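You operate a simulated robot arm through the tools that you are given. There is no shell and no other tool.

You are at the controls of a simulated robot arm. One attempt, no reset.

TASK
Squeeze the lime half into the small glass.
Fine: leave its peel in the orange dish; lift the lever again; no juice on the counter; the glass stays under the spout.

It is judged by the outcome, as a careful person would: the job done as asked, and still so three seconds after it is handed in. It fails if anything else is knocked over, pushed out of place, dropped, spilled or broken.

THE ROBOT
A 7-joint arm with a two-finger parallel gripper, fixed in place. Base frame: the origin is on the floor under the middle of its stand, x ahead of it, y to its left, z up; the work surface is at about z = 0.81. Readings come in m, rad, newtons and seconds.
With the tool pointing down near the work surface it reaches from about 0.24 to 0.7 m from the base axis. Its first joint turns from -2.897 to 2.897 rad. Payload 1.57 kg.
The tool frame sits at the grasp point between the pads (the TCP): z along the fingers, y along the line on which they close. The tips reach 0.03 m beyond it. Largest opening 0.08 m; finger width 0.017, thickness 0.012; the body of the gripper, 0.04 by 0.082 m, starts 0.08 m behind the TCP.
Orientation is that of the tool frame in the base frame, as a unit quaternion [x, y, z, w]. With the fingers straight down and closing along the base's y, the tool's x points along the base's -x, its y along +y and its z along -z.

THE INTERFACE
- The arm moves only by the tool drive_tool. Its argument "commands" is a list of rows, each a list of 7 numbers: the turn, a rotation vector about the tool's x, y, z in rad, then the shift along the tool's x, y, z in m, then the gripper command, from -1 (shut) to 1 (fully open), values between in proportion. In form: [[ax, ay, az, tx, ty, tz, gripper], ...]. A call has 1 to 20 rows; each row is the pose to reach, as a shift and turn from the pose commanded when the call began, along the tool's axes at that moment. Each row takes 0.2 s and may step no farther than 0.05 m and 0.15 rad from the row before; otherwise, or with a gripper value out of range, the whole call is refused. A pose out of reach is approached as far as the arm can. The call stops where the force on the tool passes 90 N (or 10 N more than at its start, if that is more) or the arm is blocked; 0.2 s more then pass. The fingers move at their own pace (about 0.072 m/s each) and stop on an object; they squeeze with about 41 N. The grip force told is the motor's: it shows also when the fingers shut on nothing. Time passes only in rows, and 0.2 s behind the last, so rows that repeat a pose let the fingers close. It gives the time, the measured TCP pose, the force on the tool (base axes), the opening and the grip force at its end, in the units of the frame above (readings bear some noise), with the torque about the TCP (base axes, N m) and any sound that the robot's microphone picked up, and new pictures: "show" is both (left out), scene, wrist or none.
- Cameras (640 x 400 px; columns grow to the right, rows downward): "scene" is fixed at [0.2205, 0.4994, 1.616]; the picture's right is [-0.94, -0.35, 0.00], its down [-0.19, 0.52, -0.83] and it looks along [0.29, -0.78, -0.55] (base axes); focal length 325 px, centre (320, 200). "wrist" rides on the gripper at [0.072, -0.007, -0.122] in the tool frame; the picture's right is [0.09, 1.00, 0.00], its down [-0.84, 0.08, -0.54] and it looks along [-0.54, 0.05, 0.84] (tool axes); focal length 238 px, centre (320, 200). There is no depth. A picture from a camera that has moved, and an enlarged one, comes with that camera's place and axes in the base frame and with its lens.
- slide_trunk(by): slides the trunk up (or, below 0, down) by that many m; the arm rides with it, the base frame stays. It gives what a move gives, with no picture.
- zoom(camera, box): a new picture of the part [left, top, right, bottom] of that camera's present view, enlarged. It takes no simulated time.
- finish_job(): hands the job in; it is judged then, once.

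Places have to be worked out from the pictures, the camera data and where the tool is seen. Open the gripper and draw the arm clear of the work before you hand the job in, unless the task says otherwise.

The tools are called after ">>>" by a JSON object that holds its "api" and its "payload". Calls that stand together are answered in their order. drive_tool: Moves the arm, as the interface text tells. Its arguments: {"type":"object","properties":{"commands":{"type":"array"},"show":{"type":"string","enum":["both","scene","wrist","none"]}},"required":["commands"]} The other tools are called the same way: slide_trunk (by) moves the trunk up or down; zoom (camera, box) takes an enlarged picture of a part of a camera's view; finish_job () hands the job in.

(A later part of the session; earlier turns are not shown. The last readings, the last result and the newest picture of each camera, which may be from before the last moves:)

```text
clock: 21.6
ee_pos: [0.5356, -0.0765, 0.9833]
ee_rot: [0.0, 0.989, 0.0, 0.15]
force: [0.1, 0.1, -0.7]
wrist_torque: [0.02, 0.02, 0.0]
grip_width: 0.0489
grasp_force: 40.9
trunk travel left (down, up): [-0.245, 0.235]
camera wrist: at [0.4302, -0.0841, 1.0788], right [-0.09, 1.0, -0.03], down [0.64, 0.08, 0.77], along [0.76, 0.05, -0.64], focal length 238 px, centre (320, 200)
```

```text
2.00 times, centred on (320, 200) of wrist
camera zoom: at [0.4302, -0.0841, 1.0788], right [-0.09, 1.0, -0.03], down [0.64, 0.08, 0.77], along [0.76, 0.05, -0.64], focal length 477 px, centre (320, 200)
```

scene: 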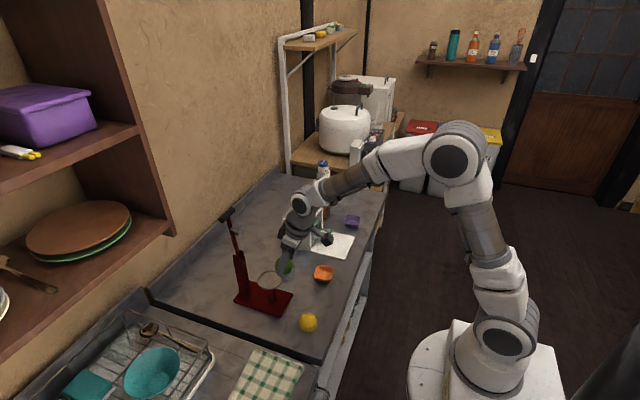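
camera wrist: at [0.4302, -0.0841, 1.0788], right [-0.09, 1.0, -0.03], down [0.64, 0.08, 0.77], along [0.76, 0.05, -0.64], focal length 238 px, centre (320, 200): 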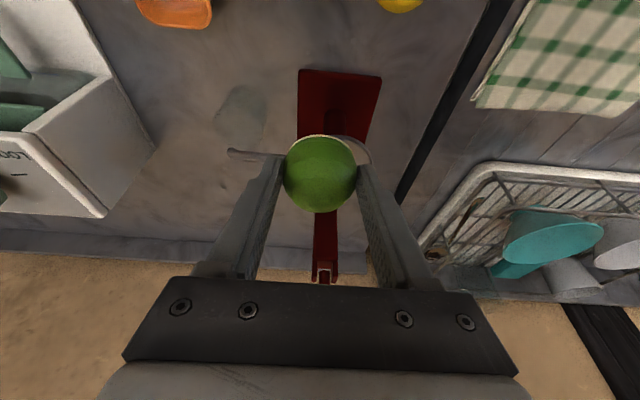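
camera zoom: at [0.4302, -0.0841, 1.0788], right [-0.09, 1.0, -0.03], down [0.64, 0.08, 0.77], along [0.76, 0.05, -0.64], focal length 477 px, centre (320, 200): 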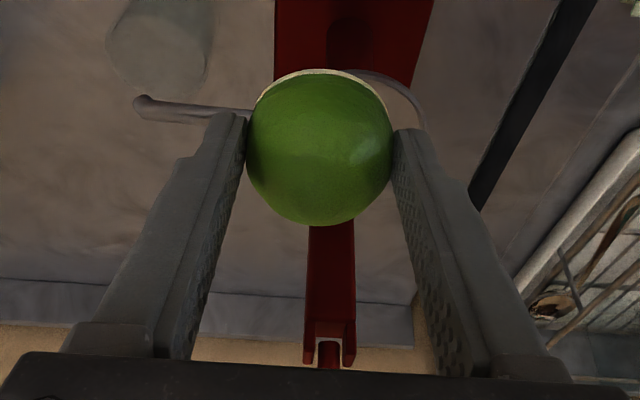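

The lime is level in the grip. From the overhead views I refine the cup centre to about (0.583, -0.061), so I move the TCP to (0.575, -0.061), keeping the height, and check.

>>> {"api": "drive_tool", "payload": {"commands": [[0, 0, 0, -0.013, 0.005, 0.004, 0.0], [0, 0, 0, -0.026, 0.011, 0.008, 0.0], [0, 0, 0, -0.0382, 0.0155, 0.0118, 0.0], [0, 0, 0, -0.0382, 0.0155, 0.0118, 0.0]], "show": "both"}}

>>> {"api": "zoom", "payload": {"camera": "scene", "box": [235, 235, 315, 315]}}

>>> {"api": "zoom", "payload": {"camera": "wrist", "box": [200, 60, 440, 260]}}

```text
clock: 22.6
ee_pos: [0.575, -0.0613, 0.985]
ee_rot: [-0.001, 0.989, 0.0, 0.15]
force: [0.0, -0.6, 0.3]
wrist_torque: [0.0, 0.0, 0.01]
grip_width: 0.0486
grasp_force: 40.8
trunk travel left (down, up): [-0.245, 0.235]
camera wrist: at [0.47, -0.0687, 1.0797], right [-0.09, 1.0, -0.03], down [0.64, 0.08, 0.77], along [0.76, 0.05, -0.64], focal length 238 px, centre (320, 200)
```

scene: 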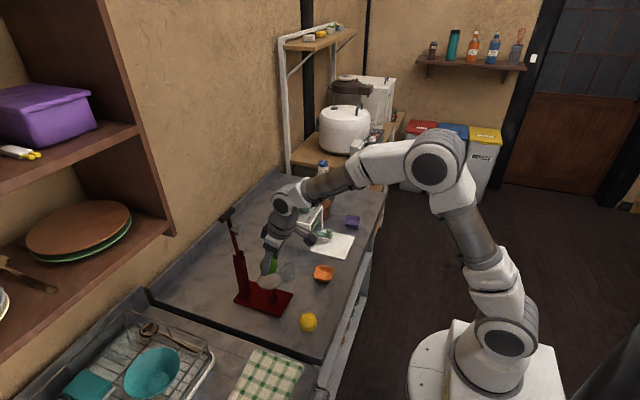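
wrist: 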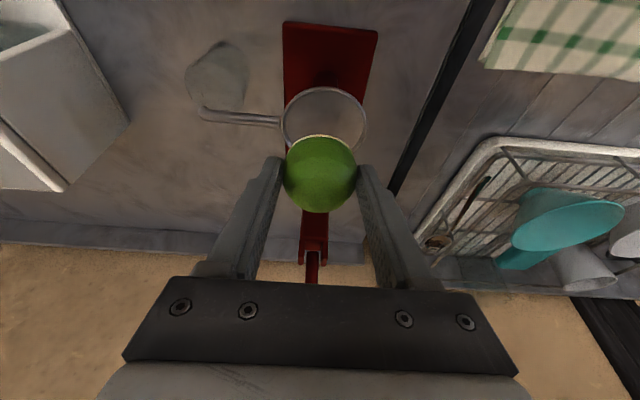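

```text
5.00 times, centred on (275, 275) of scene
camera zoom: at [0.2205, 0.4994, 1.616], right [-0.94, -0.35, 0.0], down [-0.19, 0.52, -0.83], along [0.29, -0.78, -0.55], focal length 1625 px, centre (545, -175)
```

zoom: 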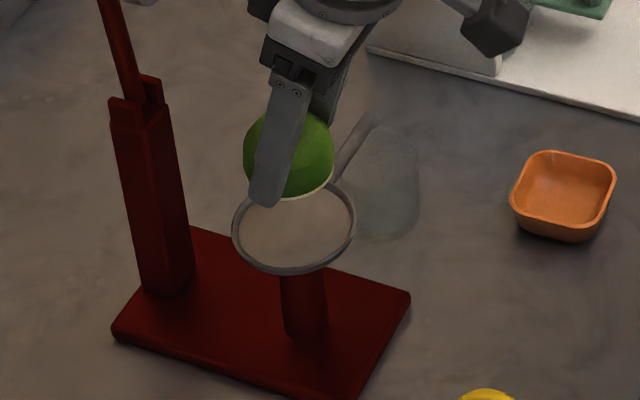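

```text
2.00 times, centred on (320, 160) of wrist
camera zoom: at [0.47, -0.0687, 1.0797], right [-0.09, 1.0, -0.03], down [0.64, 0.08, 0.77], along [0.76, 0.05, -0.64], focal length 477 px, centre (320, 280)
```

zoom: 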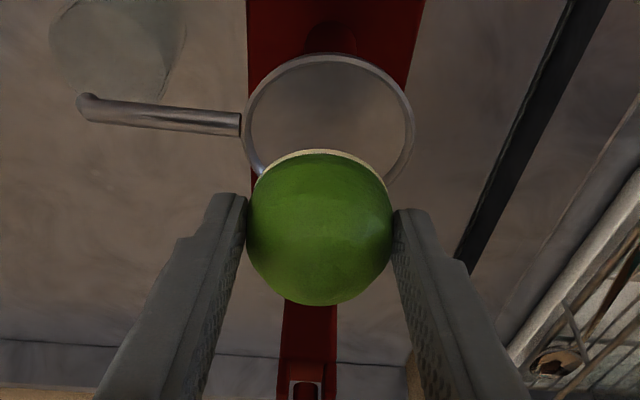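

The lime is over the cup, about 2 mm too far in +x (lime near x 0.585, ring centre 0.582). I correct that and lower until the tips are just above the rim, watching the force.

>>> {"api": "drive_tool", "payload": {"commands": [[0, 0, 0, 0.0058, 0.0005, 0.013, 0.0], [0, 0, 0, 0.009, 0.0005, 0.022, 0.0], [0, 0, 0, 0.0117, 0.0005, 0.0309, 0.0], [0, 0, 0, 0.0117, 0.0005, 0.0309, 0.0]], "show": "both"}}

>>> {"api": "zoom", "payload": {"camera": "scene", "box": [235, 235, 315, 315]}}

>>> {"api": "zoom", "payload": {"camera": "wrist", "box": [200, 60, 440, 260]}}

```text
clock: 23.6
ee_pos: [0.5732, -0.0611, 0.9531]
ee_rot: [-0.001, 0.989, 0.0, 0.149]
force: [-0.2, 0.7, -1.0]
wrist_torque: [0.0, 0.01, 0.05]
grip_width: 0.0489
grasp_force: 40.5
trunk travel left (down, up): [-0.245, 0.235]
camera wrist: at [0.4673, -0.0679, 1.0484], right [-0.09, 1.0, -0.03], down [0.64, 0.08, 0.77], along [0.76, 0.05, -0.64], focal length 238 px, centre (320, 200)
```

scene: 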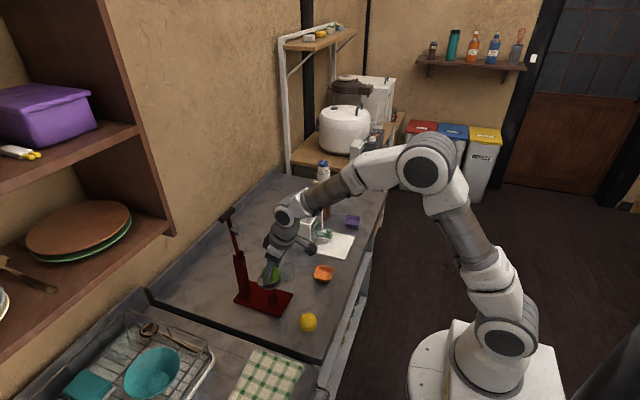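
wrist: 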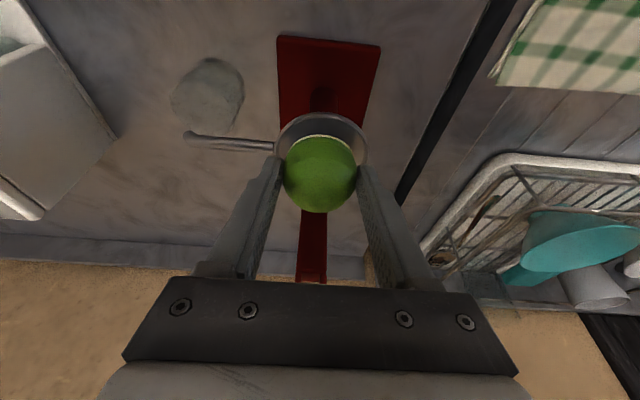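

```text
5.00 times, centred on (275, 275) of scene
camera zoom: at [0.2205, 0.4994, 1.616], right [-0.94, -0.35, 0.0], down [-0.19, 0.52, -0.83], along [0.29, -0.78, -0.55], focal length 1625 px, centre (545, -175)
```

zoom: 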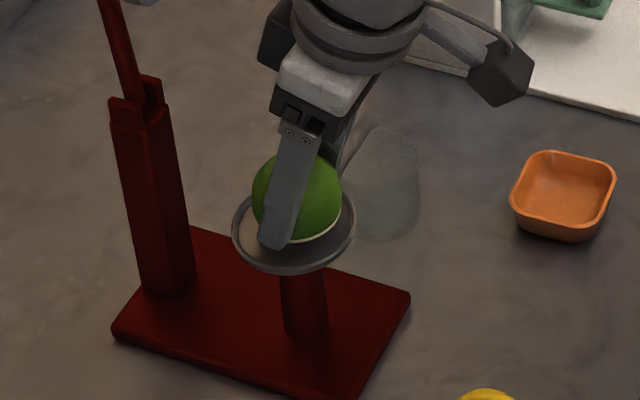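

```text
2.00 times, centred on (320, 160) of wrist
camera zoom: at [0.4673, -0.0679, 1.0484], right [-0.09, 1.0, -0.03], down [0.64, 0.08, 0.77], along [0.76, 0.05, -0.64], focal length 477 px, centre (320, 280)
```

zoom: 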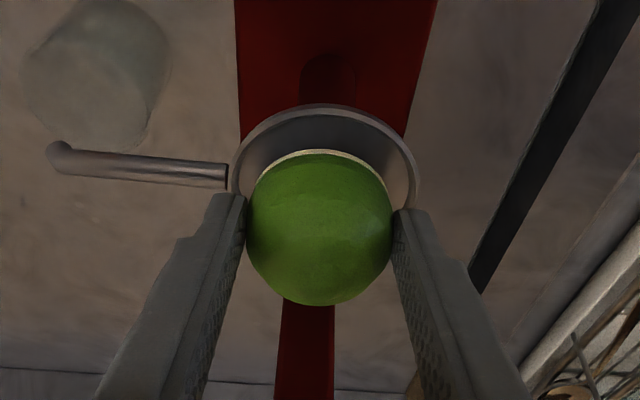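

The gap to the rim is about 9 mm on the near side and 3 mm on the far side, so I shift -x by 2.5 mm and +y by 1 mm. I also lower 3 mm, then open the fingers to release the lime.

>>> {"api": "drive_tool", "payload": {"commands": [[0, 0, 0, 0.0033, 0.001, 0.0022, 0.0], [0, 0, 0, 0.0033, 0.001, 0.0022, 0.0]], "show": "none"}}

```text
clock: 24.2
ee_pos: [0.5704, -0.0593, 0.95]
ee_rot: [0.0, 0.989, -0.001, 0.149]
force: [0.5, -0.9, -0.5]
wrist_torque: [-0.01, -0.01, 0.01]
grip_width: 0.0488
grasp_force: 41.4
trunk travel left (down, up): [-0.245, 0.235]
```

There is no contact yet, so I lower 2 mm more and open the fingers.

>>> {"api": "drive_tool", "payload": {"commands": [[0, 0, 0, 0.0006, 0, 0.0019, 0.0], [0, 0, 0, 0.0006, 0, 0.0019, 0.3], [0, 0, 0, 0.0006, 0, 0.0019, 0.6], [0, 0, 0, 0.0006, 0, 0.0019, 0.6]], "show": "both"}}

>>> {"api": "zoom", "payload": {"camera": "scene", "box": [235, 235, 315, 315]}}

>>> {"api": "zoom", "payload": {"camera": "wrist", "box": [200, 60, 440, 260]}}

```text
clock: 25.2
ee_pos: [0.5697, -0.06, 0.9476]
ee_rot: [0.0, 0.989, 0.0, 0.15]
force: [0.5, -0.9, 0.4]
wrist_torque: [0.0, 0.0, 0.01]
grip_width: 0.0638
grasp_force: 0.0
trunk travel left (down, up): [-0.245, 0.235]
camera wrist: at [0.465, -0.0666, 1.0436], right [-0.09, 1.0, -0.03], down [0.64, 0.08, 0.77], along [0.76, 0.05, -0.64], focal length 238 px, centre (320, 200)
```

scene: 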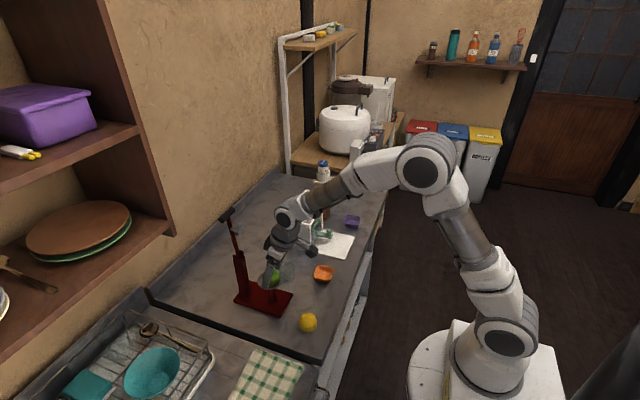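
wrist: 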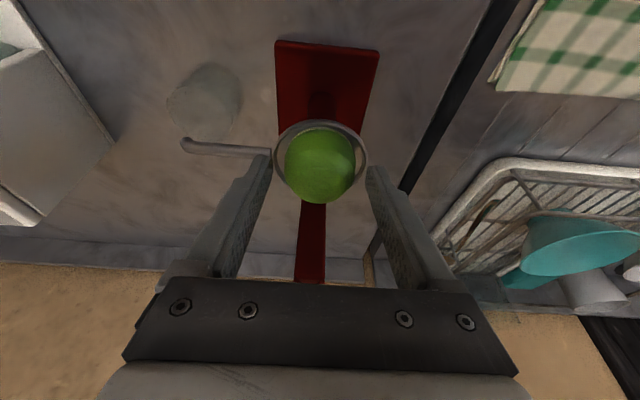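

```text
5.00 times, centred on (275, 275) of scene
camera zoom: at [0.2205, 0.4994, 1.616], right [-0.94, -0.35, 0.0], down [-0.19, 0.52, -0.83], along [0.29, -0.78, -0.55], focal length 1625 px, centre (545, -175)
```

zoom: 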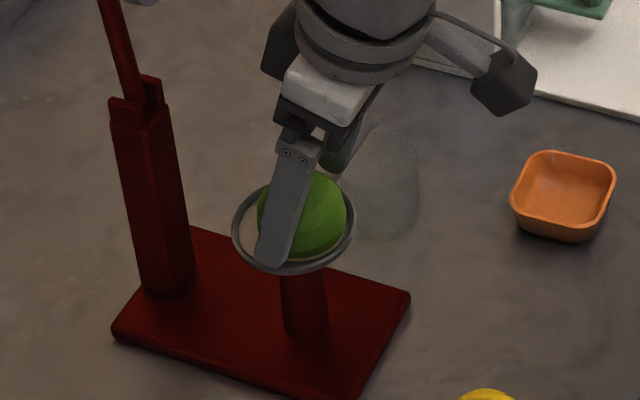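

```text
2.00 times, centred on (320, 160) of wrist
camera zoom: at [0.465, -0.0666, 1.0436], right [-0.09, 1.0, -0.03], down [0.64, 0.08, 0.77], along [0.76, 0.05, -0.64], focal length 477 px, centre (320, 280)
```

zoom: 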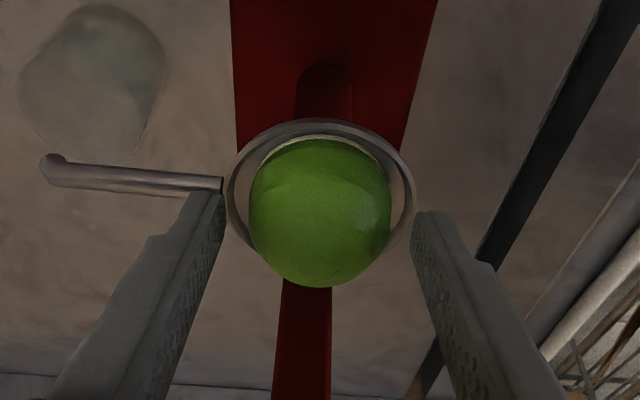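

The lime half sits flat in the cup inside the rim. I rise and back off, straighten the tool, and go to a vantage point to measure the raised lever bar. I plan to grip the bar by its two ends, closing along y, so it can turn in the grip.

>>> {"api": "drive_tool", "payload": {"commands": [[0, 0, 0, -0.0089, 0, -0.0287, 1], [0, 0, 0, -0.0207, 0, -0.0669, 1], [0, 0, 0, -0.0009, 0, -0.1044, 1], [0, 0, 0, 0.005, 0, -0.1533, 1], [0, 0.1, 0, -0.0083, 0, -0.1963, 1], [0, 0.2, 0, -0.0216, 0, -0.2393, 1], [0, 0.3, 0, -0.0416, 0, -0.2697, 1], [0, 0.3, 0, -0.0696, 0, -0.2925, 1], [0, 0.3, 0, -0.0696, 0, -0.2925, 1]], "show": "both"}}

>>> {"api": "zoom", "payload": {"camera": "wrist", "box": [220, 120, 420, 300]}}

>>> {"api": "zoom", "payload": {"camera": "scene", "box": [200, 190, 300, 310]}}

```text
clock: 27.2
ee_pos: [0.5517, -0.0596, 1.2465]
ee_rot: [0.001, 1.0, 0.0, 0.0]
force: [-0.3, 0.0, 0.1]
wrist_torque: [-0.01, 0.0, -0.02]
grip_width: 0.0797
grasp_force: 0.1
trunk travel left (down, up): [-0.245, 0.235]
camera wrist: at [0.4791, -0.0657, 1.3687], right [-0.09, 1.0, 0.0], down [0.84, 0.08, 0.54], along [0.54, 0.05, -0.84], focal length 238 px, centre (320, 200)
```

scene: 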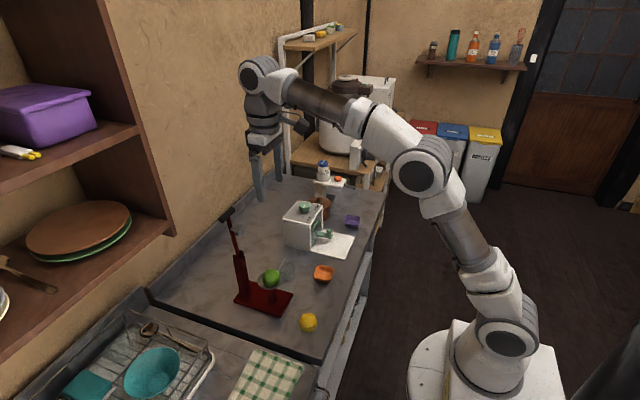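
wrist: 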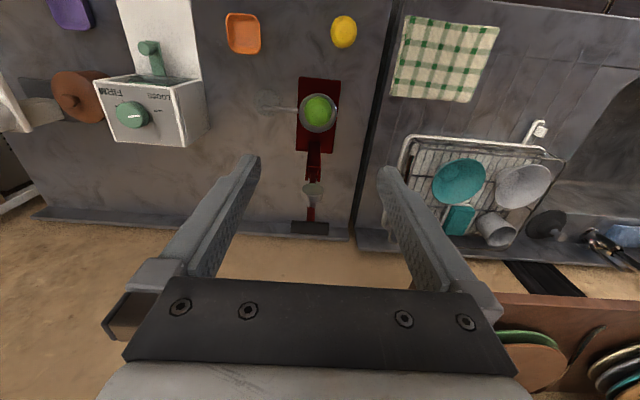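

```text
2.22 times, centred on (320, 210) of wrist
camera zoom: at [0.4791, -0.0657, 1.3687], right [-0.09, 1.0, 0.0], down [0.84, 0.08, 0.54], along [0.54, 0.05, -0.84], focal length 530 px, centre (320, 178)
```

zoom: 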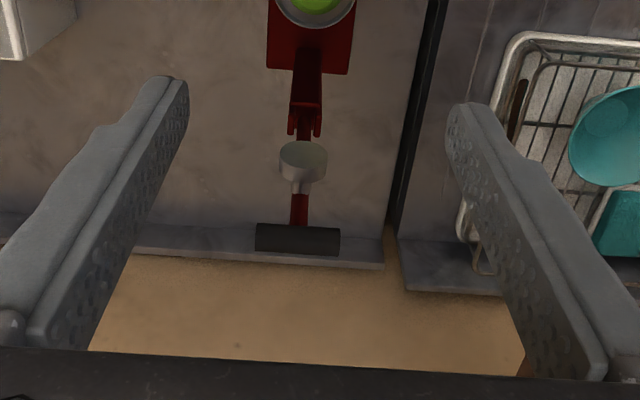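

```text
3.33 times, centred on (250, 250) of scene
camera zoom: at [0.2205, 0.4994, 1.616], right [-0.94, -0.35, 0.0], down [-0.19, 0.52, -0.83], along [0.29, -0.78, -0.55], focal length 1084 px, centre (553, 33)
```

zoom: 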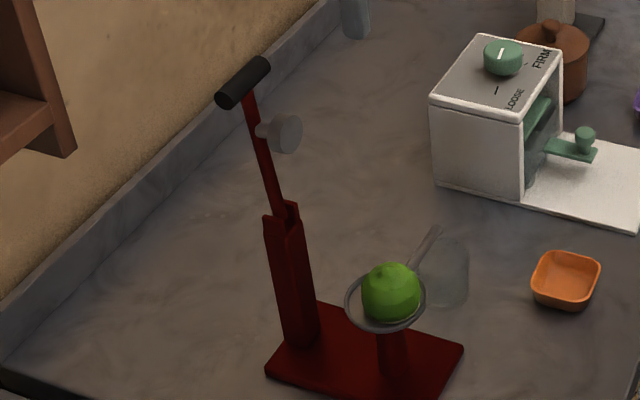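

Both views agree that the bar centre is at (0.689, -0.060, 1.115), about 0.051 m long, so it fits the 0.08 m opening. The pivot is near (0.681, 0.973). I move above the bar with the fingers fully open.

>>> {"api": "drive_tool", "payload": {"commands": [[0, 0, 0, -0.04, 0, 0, 1], [0, 0, 0, -0.08, 0, 0.01, 1], [0, 0, 0, -0.115, -0.0005, 0.03, 1], [0, 0, 0, -0.1375, -0.0005, 0.055, 1], [0, 0, 0, -0.1375, -0.0005, 0.055, 1]], "show": "both"}}

>>> {"api": "zoom", "payload": {"camera": "wrist", "box": [220, 60, 420, 260]}}

>>> {"api": "zoom", "payload": {"camera": "scene", "box": [180, 140, 300, 260]}}

```text
clock: 28.4
ee_pos: [0.6355, -0.0551, 1.1736]
ee_rot: [0.0, 1.0, 0.0, 0.001]
force: [-0.4, 0.4, 1.1]
wrist_torque: [0.02, -0.07, 0.03]
grip_width: 0.08
grasp_force: 0.1
out of reach, approached as far as the arm can: row 2, 3, 4, 5
trunk travel left (down, up): [-0.245, 0.235]
camera wrist: at [0.5626, -0.0623, 1.296], right [-0.09, 1.0, 0.0], down [0.84, 0.08, 0.54], along [0.54, 0.05, -0.84], focal length 238 px, centre (320, 200)
```

scene: 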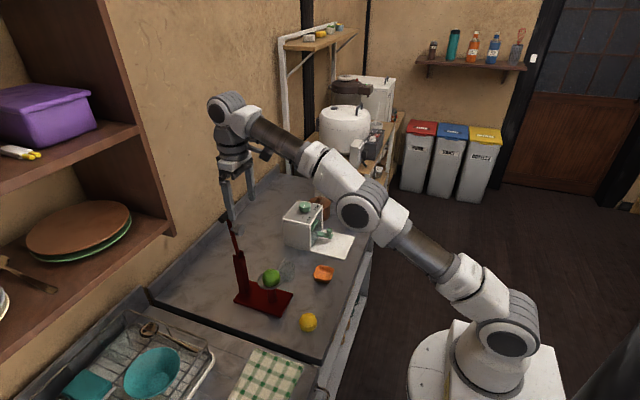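
wrist: 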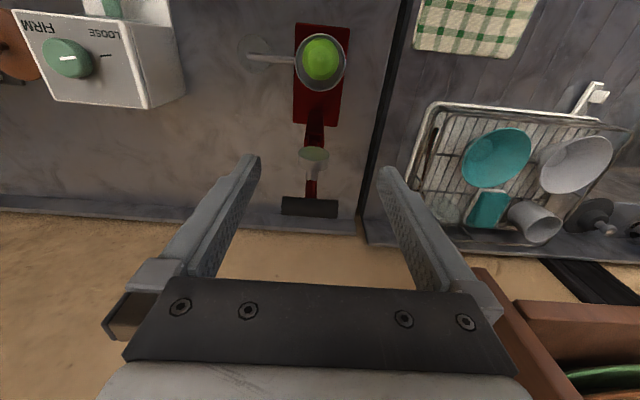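

```text
2.00 times, centred on (320, 160) of wrist
camera zoom: at [0.5626, -0.0623, 1.296], right [-0.09, 1.0, 0.0], down [0.84, 0.08, 0.54], along [0.54, 0.05, -0.84], focal length 477 px, centre (320, 280)
```

zoom: 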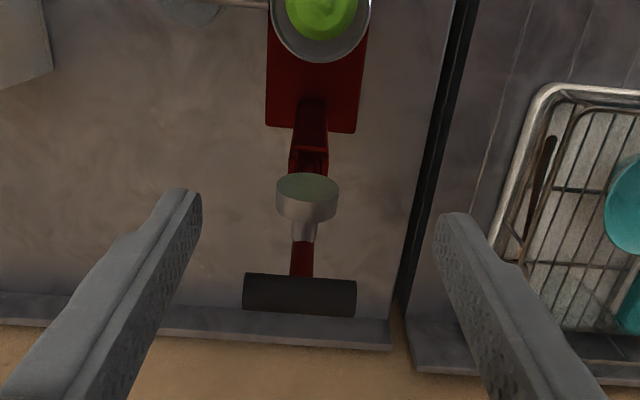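

```text
3.33 times, centred on (240, 200) of scene
camera zoom: at [0.2205, 0.4994, 1.616], right [-0.94, -0.35, 0.0], down [-0.19, 0.52, -0.83], along [0.29, -0.78, -0.55], focal length 1084 px, centre (587, 200)
```

zoom: 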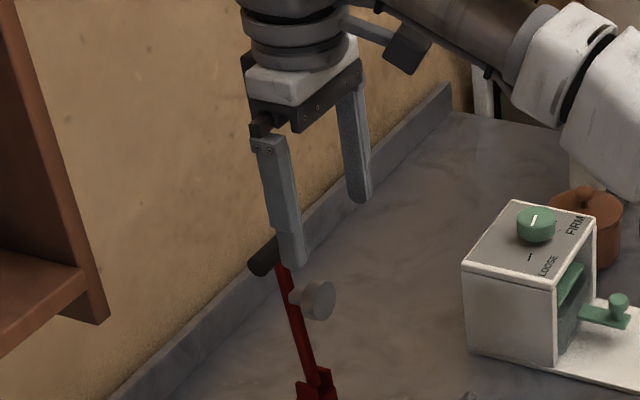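

At this trunk height the arm reaches only x 0.636 up here, so it stopped short of the bar. I raise the trunk by 0.2 m to bring the shoulder level with this height.

>>> {"api": "slide_trunk", "payload": {"by": 0.2}}

```text
clock: 30.6
ee_pos: [0.6365, -0.056, 1.3724]
ee_rot: [0.0, 1.0, 0.0, 0.0]
force: [0.3, -0.4, 1.4]
wrist_torque: [0.0, 0.02, 0.0]
grip_width: 0.0799
grasp_force: 0.0
trunk travel left (down, up): [-0.445, 0.035]
```

Now I lower straight down with the arm in small steps and see what pose it actually holds.

>>> {"api": "drive_tool", "payload": {"commands": [[0, 0, 0, 0, 0, 0.04, 1], [0, 0, 0, 0, 0, 0.08, 1], [0, 0, 0, 0, 0, 0.12, 1], [0, 0, 0, 0, 0, 0.12, 1]], "show": "none"}}

```text
clock: 31.6
ee_pos: [0.6382, -0.0575, 1.2524]
ee_rot: [0.0, 1.0, 0.0, 0.0]
force: [0.1, 0.5, 0.5]
wrist_torque: [-0.02, 0.02, 0.0]
grip_width: 0.0801
grasp_force: 0.0
trunk travel left (down, up): [-0.445, 0.035]
```

The command pose follows the real one. I go forward to x 0.689 and down to z 1.19, above the bar.

>>> {"api": "drive_tool", "payload": {"commands": [[0, 0, 0, -0.025, -0.001, 0.02, 1], [0, 0, 0, -0.051, -0.0025, 0.04, 1], [0, 0, 0, -0.051, -0.0025, 0.06, 1], [0, 0, 0, -0.051, -0.0025, 0.06, 1]], "show": "both"}}

>>> {"api": "zoom", "payload": {"camera": "wrist", "box": [220, 60, 420, 260]}}

>>> {"api": "zoom", "payload": {"camera": "scene", "box": [180, 140, 300, 260]}}

```text
clock: 32.6
ee_pos: [0.6882, -0.0595, 1.193]
ee_rot: [0.0, 1.0, 0.0, 0.0]
force: [-0.3, 0.7, -0.1]
wrist_torque: [0.03, 0.0, 0.02]
grip_width: 0.0799
grasp_force: 0.1
trunk travel left (down, up): [-0.445, 0.035]
camera wrist: at [0.6153, -0.0663, 1.3155], right [-0.09, 1.0, 0.0], down [0.84, 0.08, 0.54], along [0.54, 0.05, -0.84], focal length 238 px, centre (320, 200)
```

scene: 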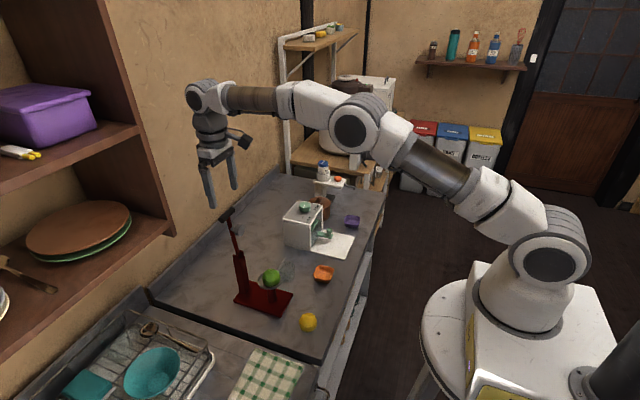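
wrist: 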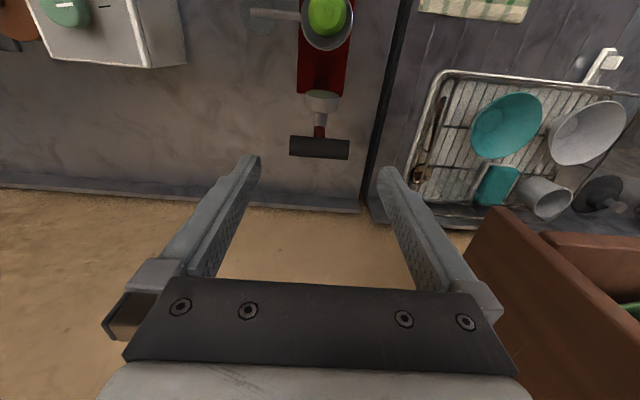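

```text
2.00 times, centred on (320, 160) of wrist
camera zoom: at [0.6153, -0.0663, 1.3155], right [-0.09, 1.0, 0.0], down [0.84, 0.08, 0.54], along [0.54, 0.05, -0.84], focal length 477 px, centre (320, 280)
```

zoom: 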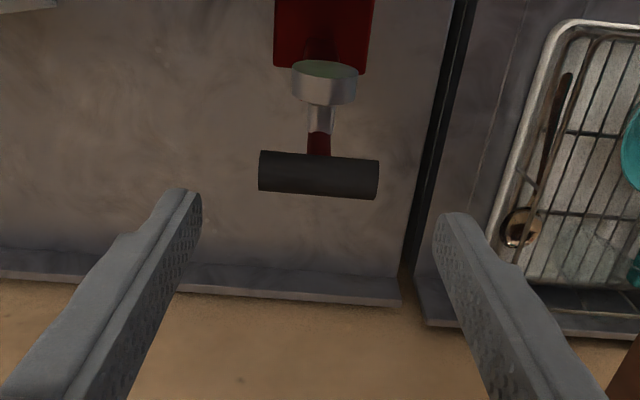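

```text
3.33 times, centred on (240, 200) of scene
camera zoom: at [0.2205, 0.4994, 1.616], right [-0.94, -0.35, 0.0], down [-0.19, 0.52, -0.83], along [0.29, -0.78, -0.55], focal length 1084 px, centre (587, 200)
```

zoom: 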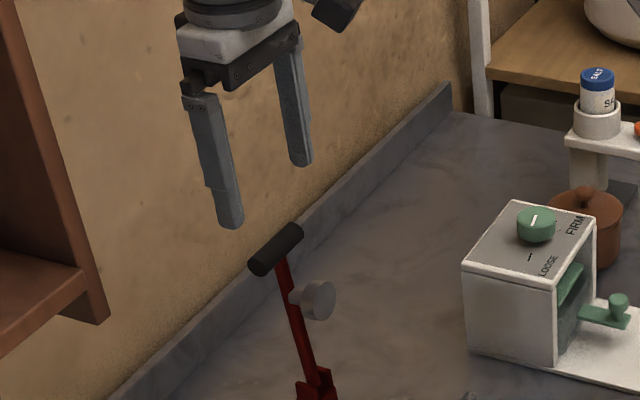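

The bar is directly below the TCP at (0.689, -0.060). I descend to z 1.127 so the bar lies between the pads, then close on its ends.

>>> {"api": "drive_tool", "payload": {"commands": [[0, 0, 0, -0.001, 0, 0.025, 1], [0, 0, 0, -0.001, 0, 0.05, 1], [0, 0, 0, -0.001, 0, 0.066, 1], [0, 0, 0, -0.001, 0, 0.066, 0.6], [0, 0, 0, -0.001, 0, 0.066, 0.2], [0, 0, 0, -0.001, 0, 0.066, 0.0], [0, 0, 0, -0.001, 0, 0.066, 0.0]], "show": "both"}}

>>> {"api": "zoom", "payload": {"camera": "scene", "box": [180, 140, 300, 260]}}

```text
clock: 34.2
ee_pos: [0.6876, -0.0593, 1.1267]
ee_rot: [0.001, 1.0, 0.0, 0.0]
force: [-0.2, -4.5, -1.4]
wrist_torque: [-0.25, -0.1, -0.1]
grip_width: 0.0693
grasp_force: 45.2
trunk travel left (down, up): [-0.445, 0.035]
camera wrist: at [0.6157, -0.0666, 1.2487], right [-0.09, 1.0, 0.0], down [0.84, 0.08, 0.54], along [0.54, 0.05, -0.84], focal length 238 px, centre (320, 200)
```

scene: 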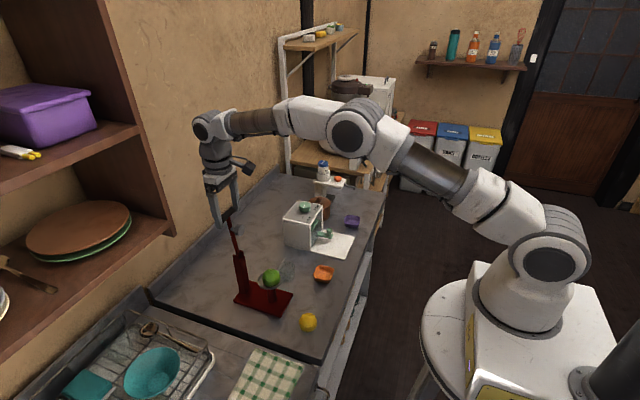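
wrist: 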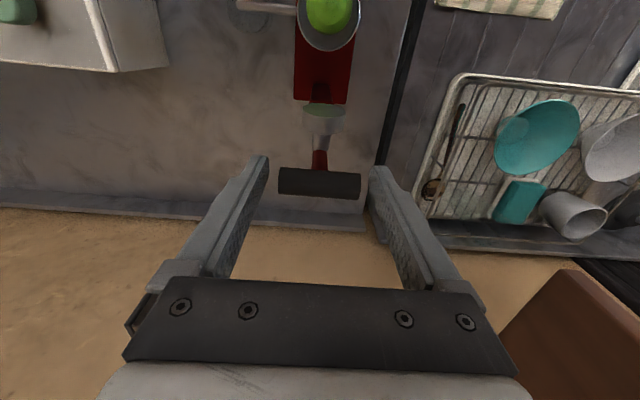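

```text
3.33 times, centred on (240, 200) of scene
camera zoom: at [0.2205, 0.4994, 1.616], right [-0.94, -0.35, 0.0], down [-0.19, 0.52, -0.83], along [0.29, -0.78, -0.55], focal length 1084 px, centre (587, 200)
```

zoom: 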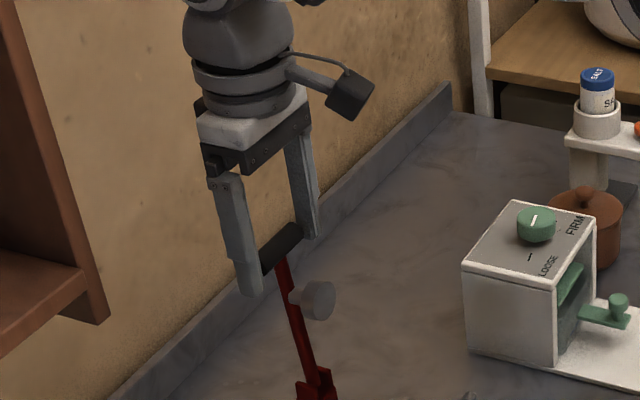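

The fingers stopped at 0.069 m with 45 N, wider than the drawn bar, so its solid ends probably reach a bit beyond what is drawn; it is held. I start the arc with a small move of about 12 degrees and read the forces.

>>> {"api": "drive_tool", "payload": {"commands": [[0, 0, 0, 0.007, -0.0008, 0, 0.0], [0, 0, 0, 0.0154, -0.0008, 0, 0.0], [0, 0, 0, 0.0225, -0.0008, 0.0007, 0.0], [0, 0, 0, 0.0302, -0.0008, 0.0015, 0.0]], "show": "both"}}

>>> {"api": "zoom", "payload": {"camera": "scene", "box": [180, 180, 300, 300]}}

>>> {"api": "zoom", "payload": {"camera": "wrist", "box": [220, 60, 420, 260]}}

```text
clock: 35.2
ee_pos: [0.6593, -0.0599, 1.1266]
ee_rot: [0.001, 1.0, 0.0, 0.002]
force: [8.9, -5.5, 7.8]
wrist_torque: [-0.15, -1.46, -0.03]
grip_width: 0.069
grasp_force: 44.9
trunk travel left (down, up): [-0.445, 0.035]
camera wrist: at [0.5858, -0.0667, 1.2478], right [-0.09, 1.0, 0.0], down [0.84, 0.08, 0.54], along [0.54, 0.05, -0.84], focal length 238 px, centre (320, 200)
```

scene: 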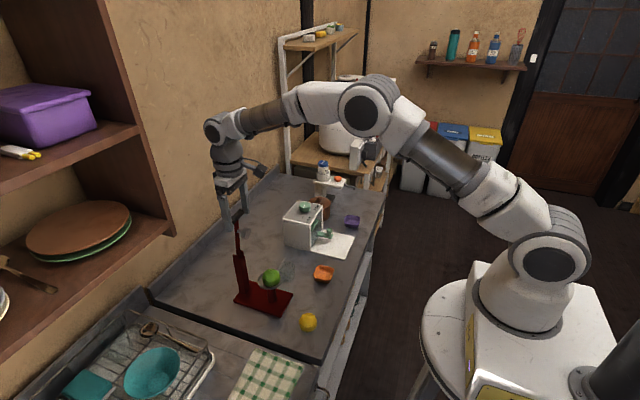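
wrist: 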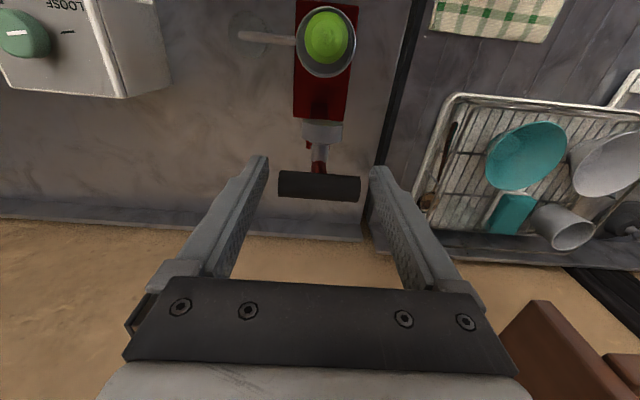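

```text
3.33 times, centred on (240, 240) of scene
camera zoom: at [0.2205, 0.4994, 1.616], right [-0.94, -0.35, 0.0], down [-0.19, 0.52, -0.83], along [0.29, -0.78, -0.55], focal length 1084 px, centre (587, 67)
```

zoom: 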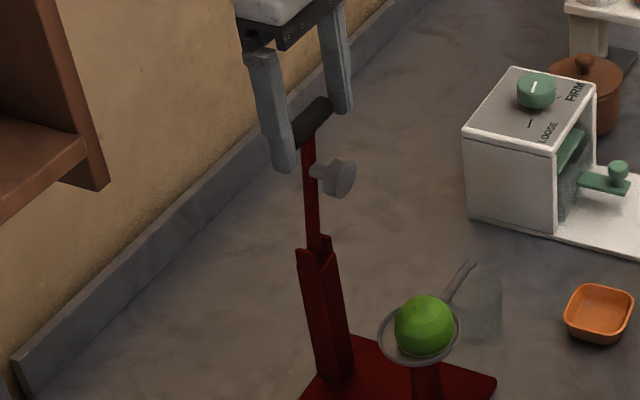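

```text
2.00 times, centred on (320, 160) of wrist
camera zoom: at [0.5858, -0.0667, 1.2478], right [-0.09, 1.0, 0.0], down [0.84, 0.08, 0.54], along [0.54, 0.05, -0.84], focal length 477 px, centre (320, 280)
```

zoom: 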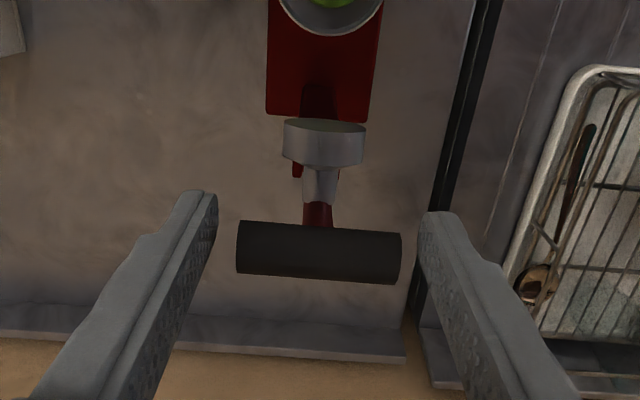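

The lever follows the grip. There is about 9 N of resistance and a twisting torque of -1.5 N m, because the pads don't let the bar turn freely. I continue the arc with the tool tilting along with the lever, and the pivot refined to about (0.676, 0.972).

>>> {"api": "drive_tool", "payload": {"commands": [[0, -0.14, 0, 0.0139, 0, 0.0011, 0.0], [0, -0.28, 0, 0.03, 0, 0.0054, 0.0], [0, -0.41, 0, 0.0455, 0, 0.0114, 0.0], [0, -0.53, 0, 0.0593, 0, 0.0184, 0.0]], "show": "both"}}

>>> {"api": "zoom", "payload": {"camera": "scene", "box": [200, 180, 320, 300]}}

```text
clock: 36.2
ee_pos: [0.5971, -0.0601, 1.1023]
ee_rot: [0.001, 0.966, 0.001, 0.258]
force: [-4.3, -5.6, -12.5]
wrist_torque: [0.09, 1.49, -0.07]
grip_width: 0.0688
grasp_force: 45.1
trunk travel left (down, up): [-0.445, 0.035]
camera wrist: at [0.4734, -0.0668, 1.173], right [-0.08, 1.0, -0.04], down [0.45, 0.08, 0.89], along [0.89, 0.05, -0.46], focal length 238 px, centre (320, 200)
```

scene: 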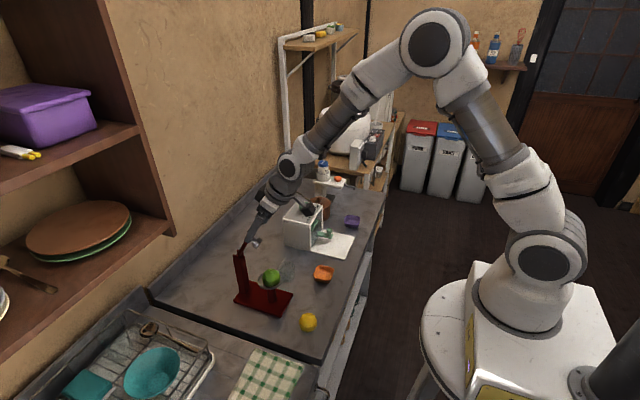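
wrist: 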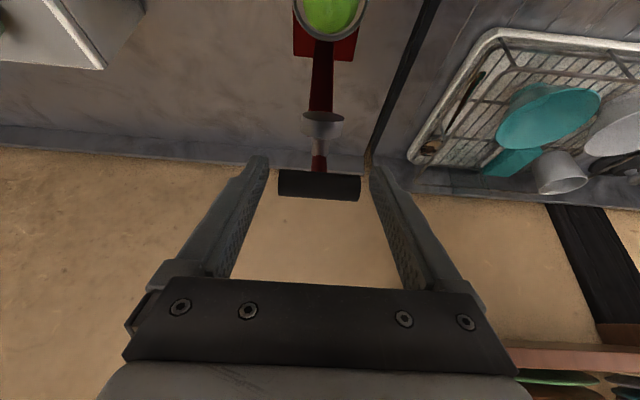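

```text
3.33 times, centred on (260, 240) of scene
camera zoom: at [0.2205, 0.4994, 1.616], right [-0.94, -0.35, 0.0], down [-0.19, 0.52, -0.83], along [0.29, -0.78, -0.55], focal length 1084 px, centre (520, 67)
```

zoom: 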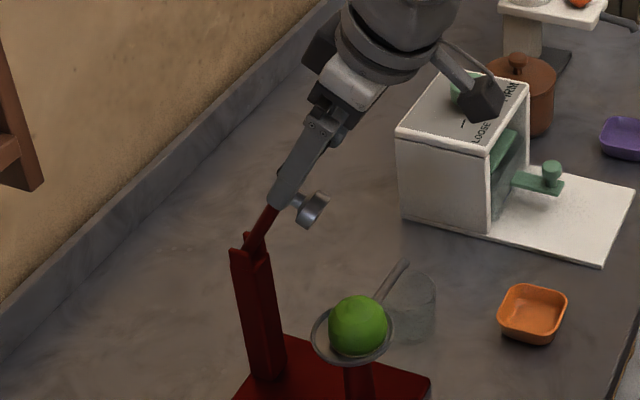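

The three measured bar positions fit a pivot at (0.681, 0.974) with radius 0.1415, and the lever is now about 33 degrees down. The twisting torque is only pad slip (about 1.5 N m), so I continue the arc at constant tilt to about 64 degrees.

>>> {"api": "drive_tool", "payload": {"commands": [[0, 0, 0, 0.0193, 0, 0.0049, 0.0], [0, 0, 0, 0.0384, 0, 0.0096, 0.0], [0, 0, 0, 0.0568, 0, 0.0169, 0.0], [0, 0, 0, 0.074, 0, 0.0266, 0.0]], "show": "both"}}

>>> {"api": "zoom", "payload": {"camera": "scene", "box": [210, 200, 330, 320]}}

```text
clock: 37.2
ee_pos: [0.5474, -0.0593, 1.0461]
ee_rot: [0.001, 0.965, 0.0, 0.262]
force: [-1.6, -10.6, 10.9]
wrist_torque: [-0.04, -1.28, -0.22]
grip_width: 0.069
grasp_force: 44.7
trunk travel left (down, up): [-0.445, 0.035]
camera wrist: at [0.4222, -0.0663, 1.1159], right [-0.08, 1.0, -0.05], down [0.45, 0.08, 0.89], along [0.89, 0.05, -0.45], focal length 238 px, centre (320, 200)
```

scene: 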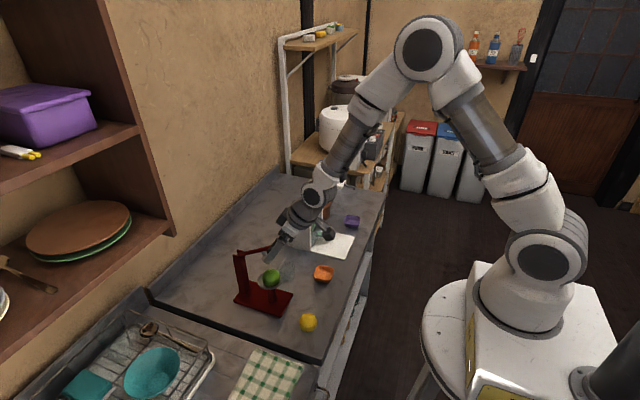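
wrist: 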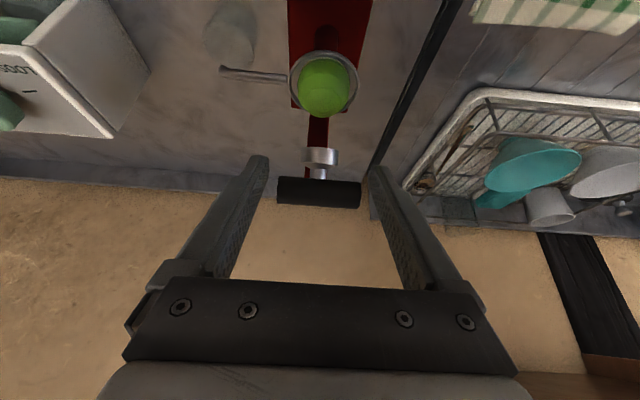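

```text
3.33 times, centred on (270, 260) of scene
camera zoom: at [0.2205, 0.4994, 1.616], right [-0.94, -0.35, 0.0], down [-0.19, 0.52, -0.83], along [0.29, -0.78, -0.55], focal length 1084 px, centre (487, 0)
```

zoom: 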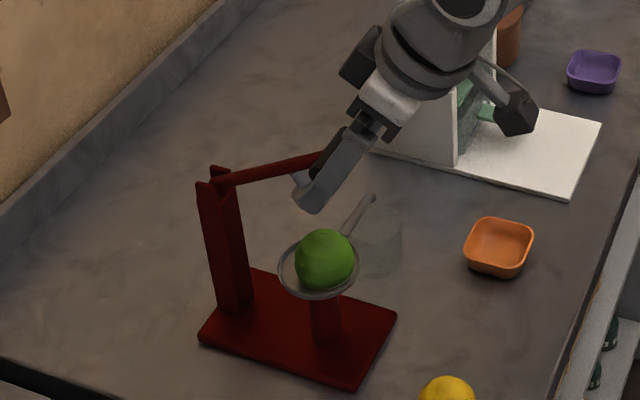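

The path matches well, with the lever about 64 degrees down and the presser nearing the lime. I nudge y by -2 mm to relieve the side force and continue to about 86 degrees.

>>> {"api": "drive_tool", "payload": {"commands": [[0, 0, 0, 0.0156, -0.001, 0.0121, 0.0], [0, 0, 0, 0.0294, -0.002, 0.0261, 0.0], [0, 0, 0, 0.0384, -0.002, 0.0379, 0.0], [0, 0, 0, 0.0384, -0.002, 0.0379, 0.0]], "show": "both"}}

>>> {"api": "zoom", "payload": {"camera": "scene", "box": [210, 200, 330, 320]}}

>>> {"api": "zoom", "payload": {"camera": "wrist", "box": [220, 60, 420, 260]}}

```text
clock: 38.2
ee_pos: [0.5324, -0.0595, 0.9939]
ee_rot: [-0.001, 0.965, 0.001, 0.261]
force: [-12.3, 2.3, 7.5]
wrist_torque: [0.33, -0.88, 0.32]
grip_width: 0.0692
grasp_force: 45.1
trunk travel left (down, up): [-0.445, 0.035]
camera wrist: at [0.4082, -0.0672, 1.0638], right [-0.08, 1.0, -0.05], down [0.45, 0.08, 0.89], along [0.89, 0.05, -0.45], focal length 238 px, centre (320, 200)
```

scene: 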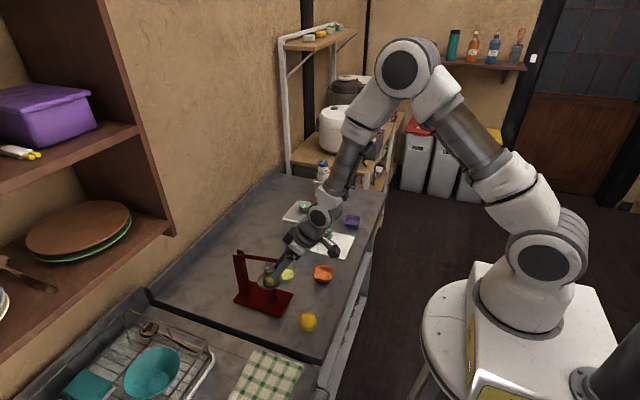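
wrist: 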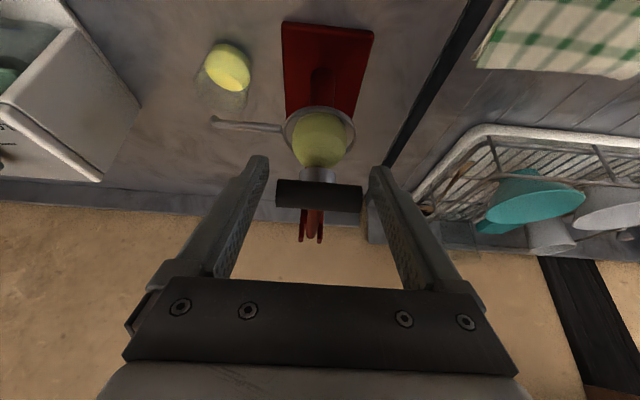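

```text
3.33 times, centred on (270, 260) of scene
camera zoom: at [0.2205, 0.4994, 1.616], right [-0.94, -0.35, 0.0], down [-0.19, 0.52, -0.83], along [0.29, -0.78, -0.55], focal length 1084 px, centre (487, 0)
```

zoom: 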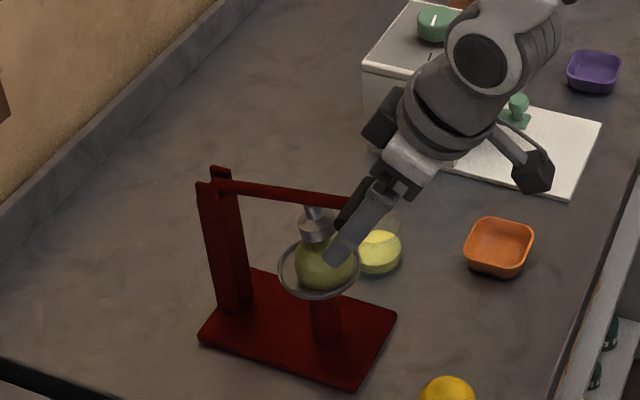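

```text
2.00 times, centred on (320, 160) of wrist
camera zoom: at [0.4082, -0.0672, 1.0638], right [-0.08, 1.0, -0.05], down [0.45, 0.08, 0.89], along [0.89, 0.05, -0.45], focal length 477 px, centre (320, 280)
```

zoom: 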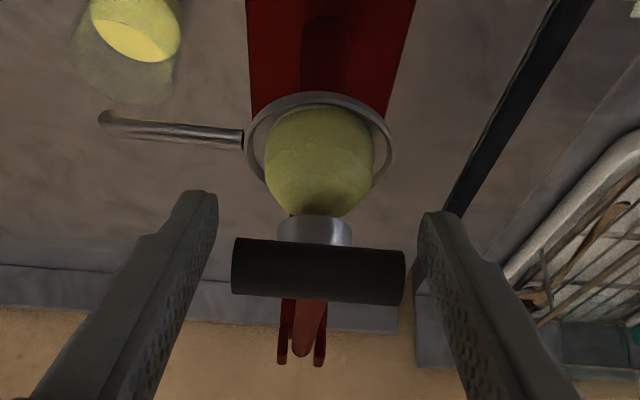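

Juice is already in the glass and the lime has turned pale. I look closely at the glass and the counter before deciding how much further to press.

>>> {"api": "zoom", "payload": {"camera": "scene", "box": [260, 245, 320, 290]}}

>>> {"api": "zoom", "payload": {"camera": "wrist", "box": [180, 20, 380, 180]}}

```text
8.89 times, centred on (290, 268) of scene
camera zoom: at [0.2205, 0.4994, 1.616], right [-0.94, -0.35, 0.0], down [-0.19, 0.52, -0.83], along [0.29, -0.78, -0.55], focal length 2889 px, centre (587, -400)
```

zoom: 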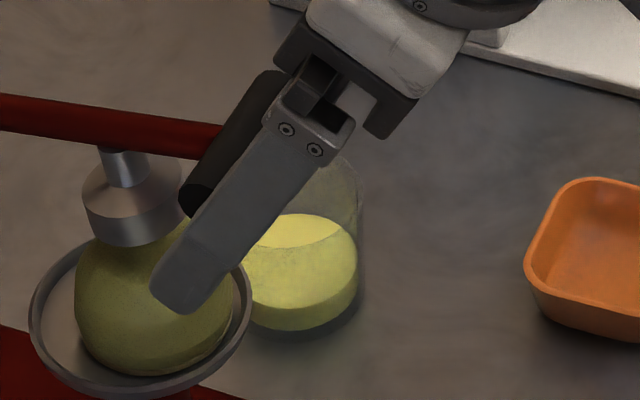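

```text
2.50 times, centred on (280, 100) of wrist
camera zoom: at [0.4082, -0.0672, 1.0638], right [-0.08, 1.0, -0.05], down [0.45, 0.08, 0.89], along [0.89, 0.05, -0.45], focal length 596 px, centre (420, 450)
```

zoom: 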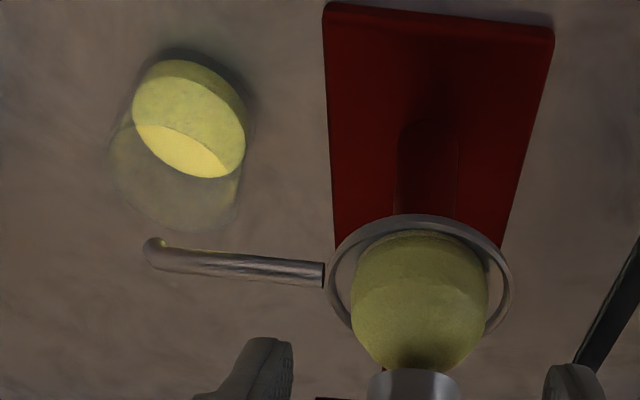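

The glass is about 40% full and the counter is clean. I press a little further in small steps and hold, to see whether more juice comes and what resistance there is.

>>> {"api": "drive_tool", "payload": {"commands": [[0, 0, 0, 0.0025, 0, 0.0043, 0.0], [0, 0, 0, 0.0025, 0, 0.0043, 0.0], [0, 0, 0, 0.005, 0, 0.0086, 0.0], [0, 0, 0, 0.005, 0, 0.0086, 0.0], [0, 0, 0, 0.005, 0, 0.0086, 0.0]], "show": "both"}}

>>> {"api": "zoom", "payload": {"camera": "scene", "box": [240, 235, 320, 295]}}

>>> {"api": "zoom", "payload": {"camera": "wrist", "box": [180, 20, 380, 220]}}

```text
clock: 39.4
ee_pos: [0.5323, -0.0584, 0.9851]
ee_rot: [0.0, 0.965, 0.0, 0.262]
force: [-18.9, 8.3, 5.3]
wrist_torque: [0.25, -0.65, 0.02]
grip_width: 0.0688
grasp_force: 44.8
trunk travel left (down, up): [-0.445, 0.035]
camera wrist: at [0.4081, -0.0669, 1.0538], right [-0.08, 1.0, -0.05], down [0.45, 0.08, 0.89], along [0.89, 0.05, -0.45], focal length 238 px, centre (320, 200)
```

scene: 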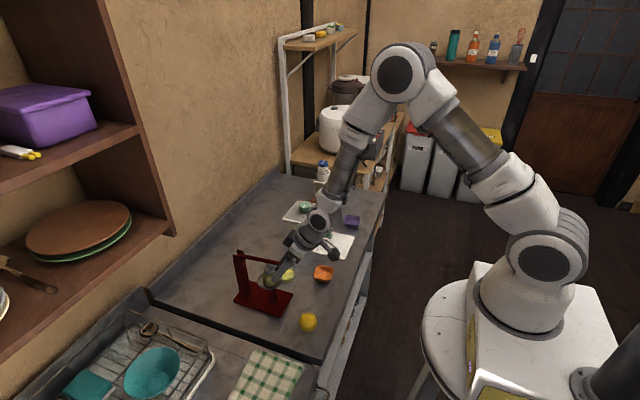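
wrist: 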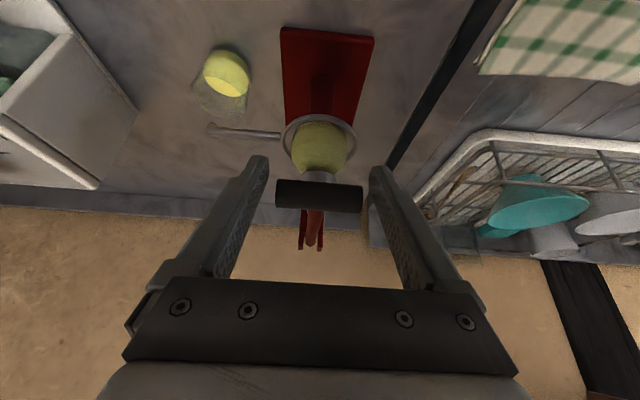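

```text
6.67 times, centred on (280, 265) of scene
camera zoom: at [0.2205, 0.4994, 1.616], right [-0.94, -0.35, 0.0], down [-0.19, 0.52, -0.83], along [0.29, -0.78, -0.55], focal length 2167 px, centre (587, -233)
```

zoom: 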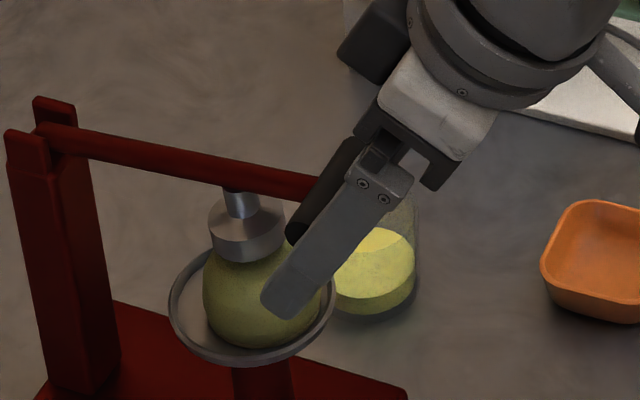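

```text
2.00 times, centred on (280, 120) of wrist
camera zoom: at [0.4081, -0.0669, 1.0538], right [-0.08, 1.0, -0.05], down [0.45, 0.08, 0.89], along [0.89, 0.05, -0.45], focal length 477 px, centre (400, 360)
```

zoom: 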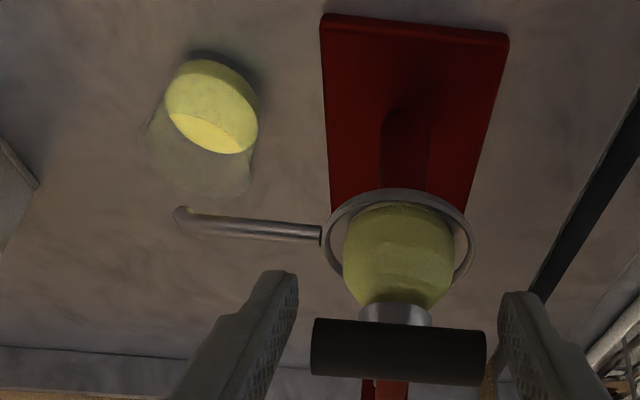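

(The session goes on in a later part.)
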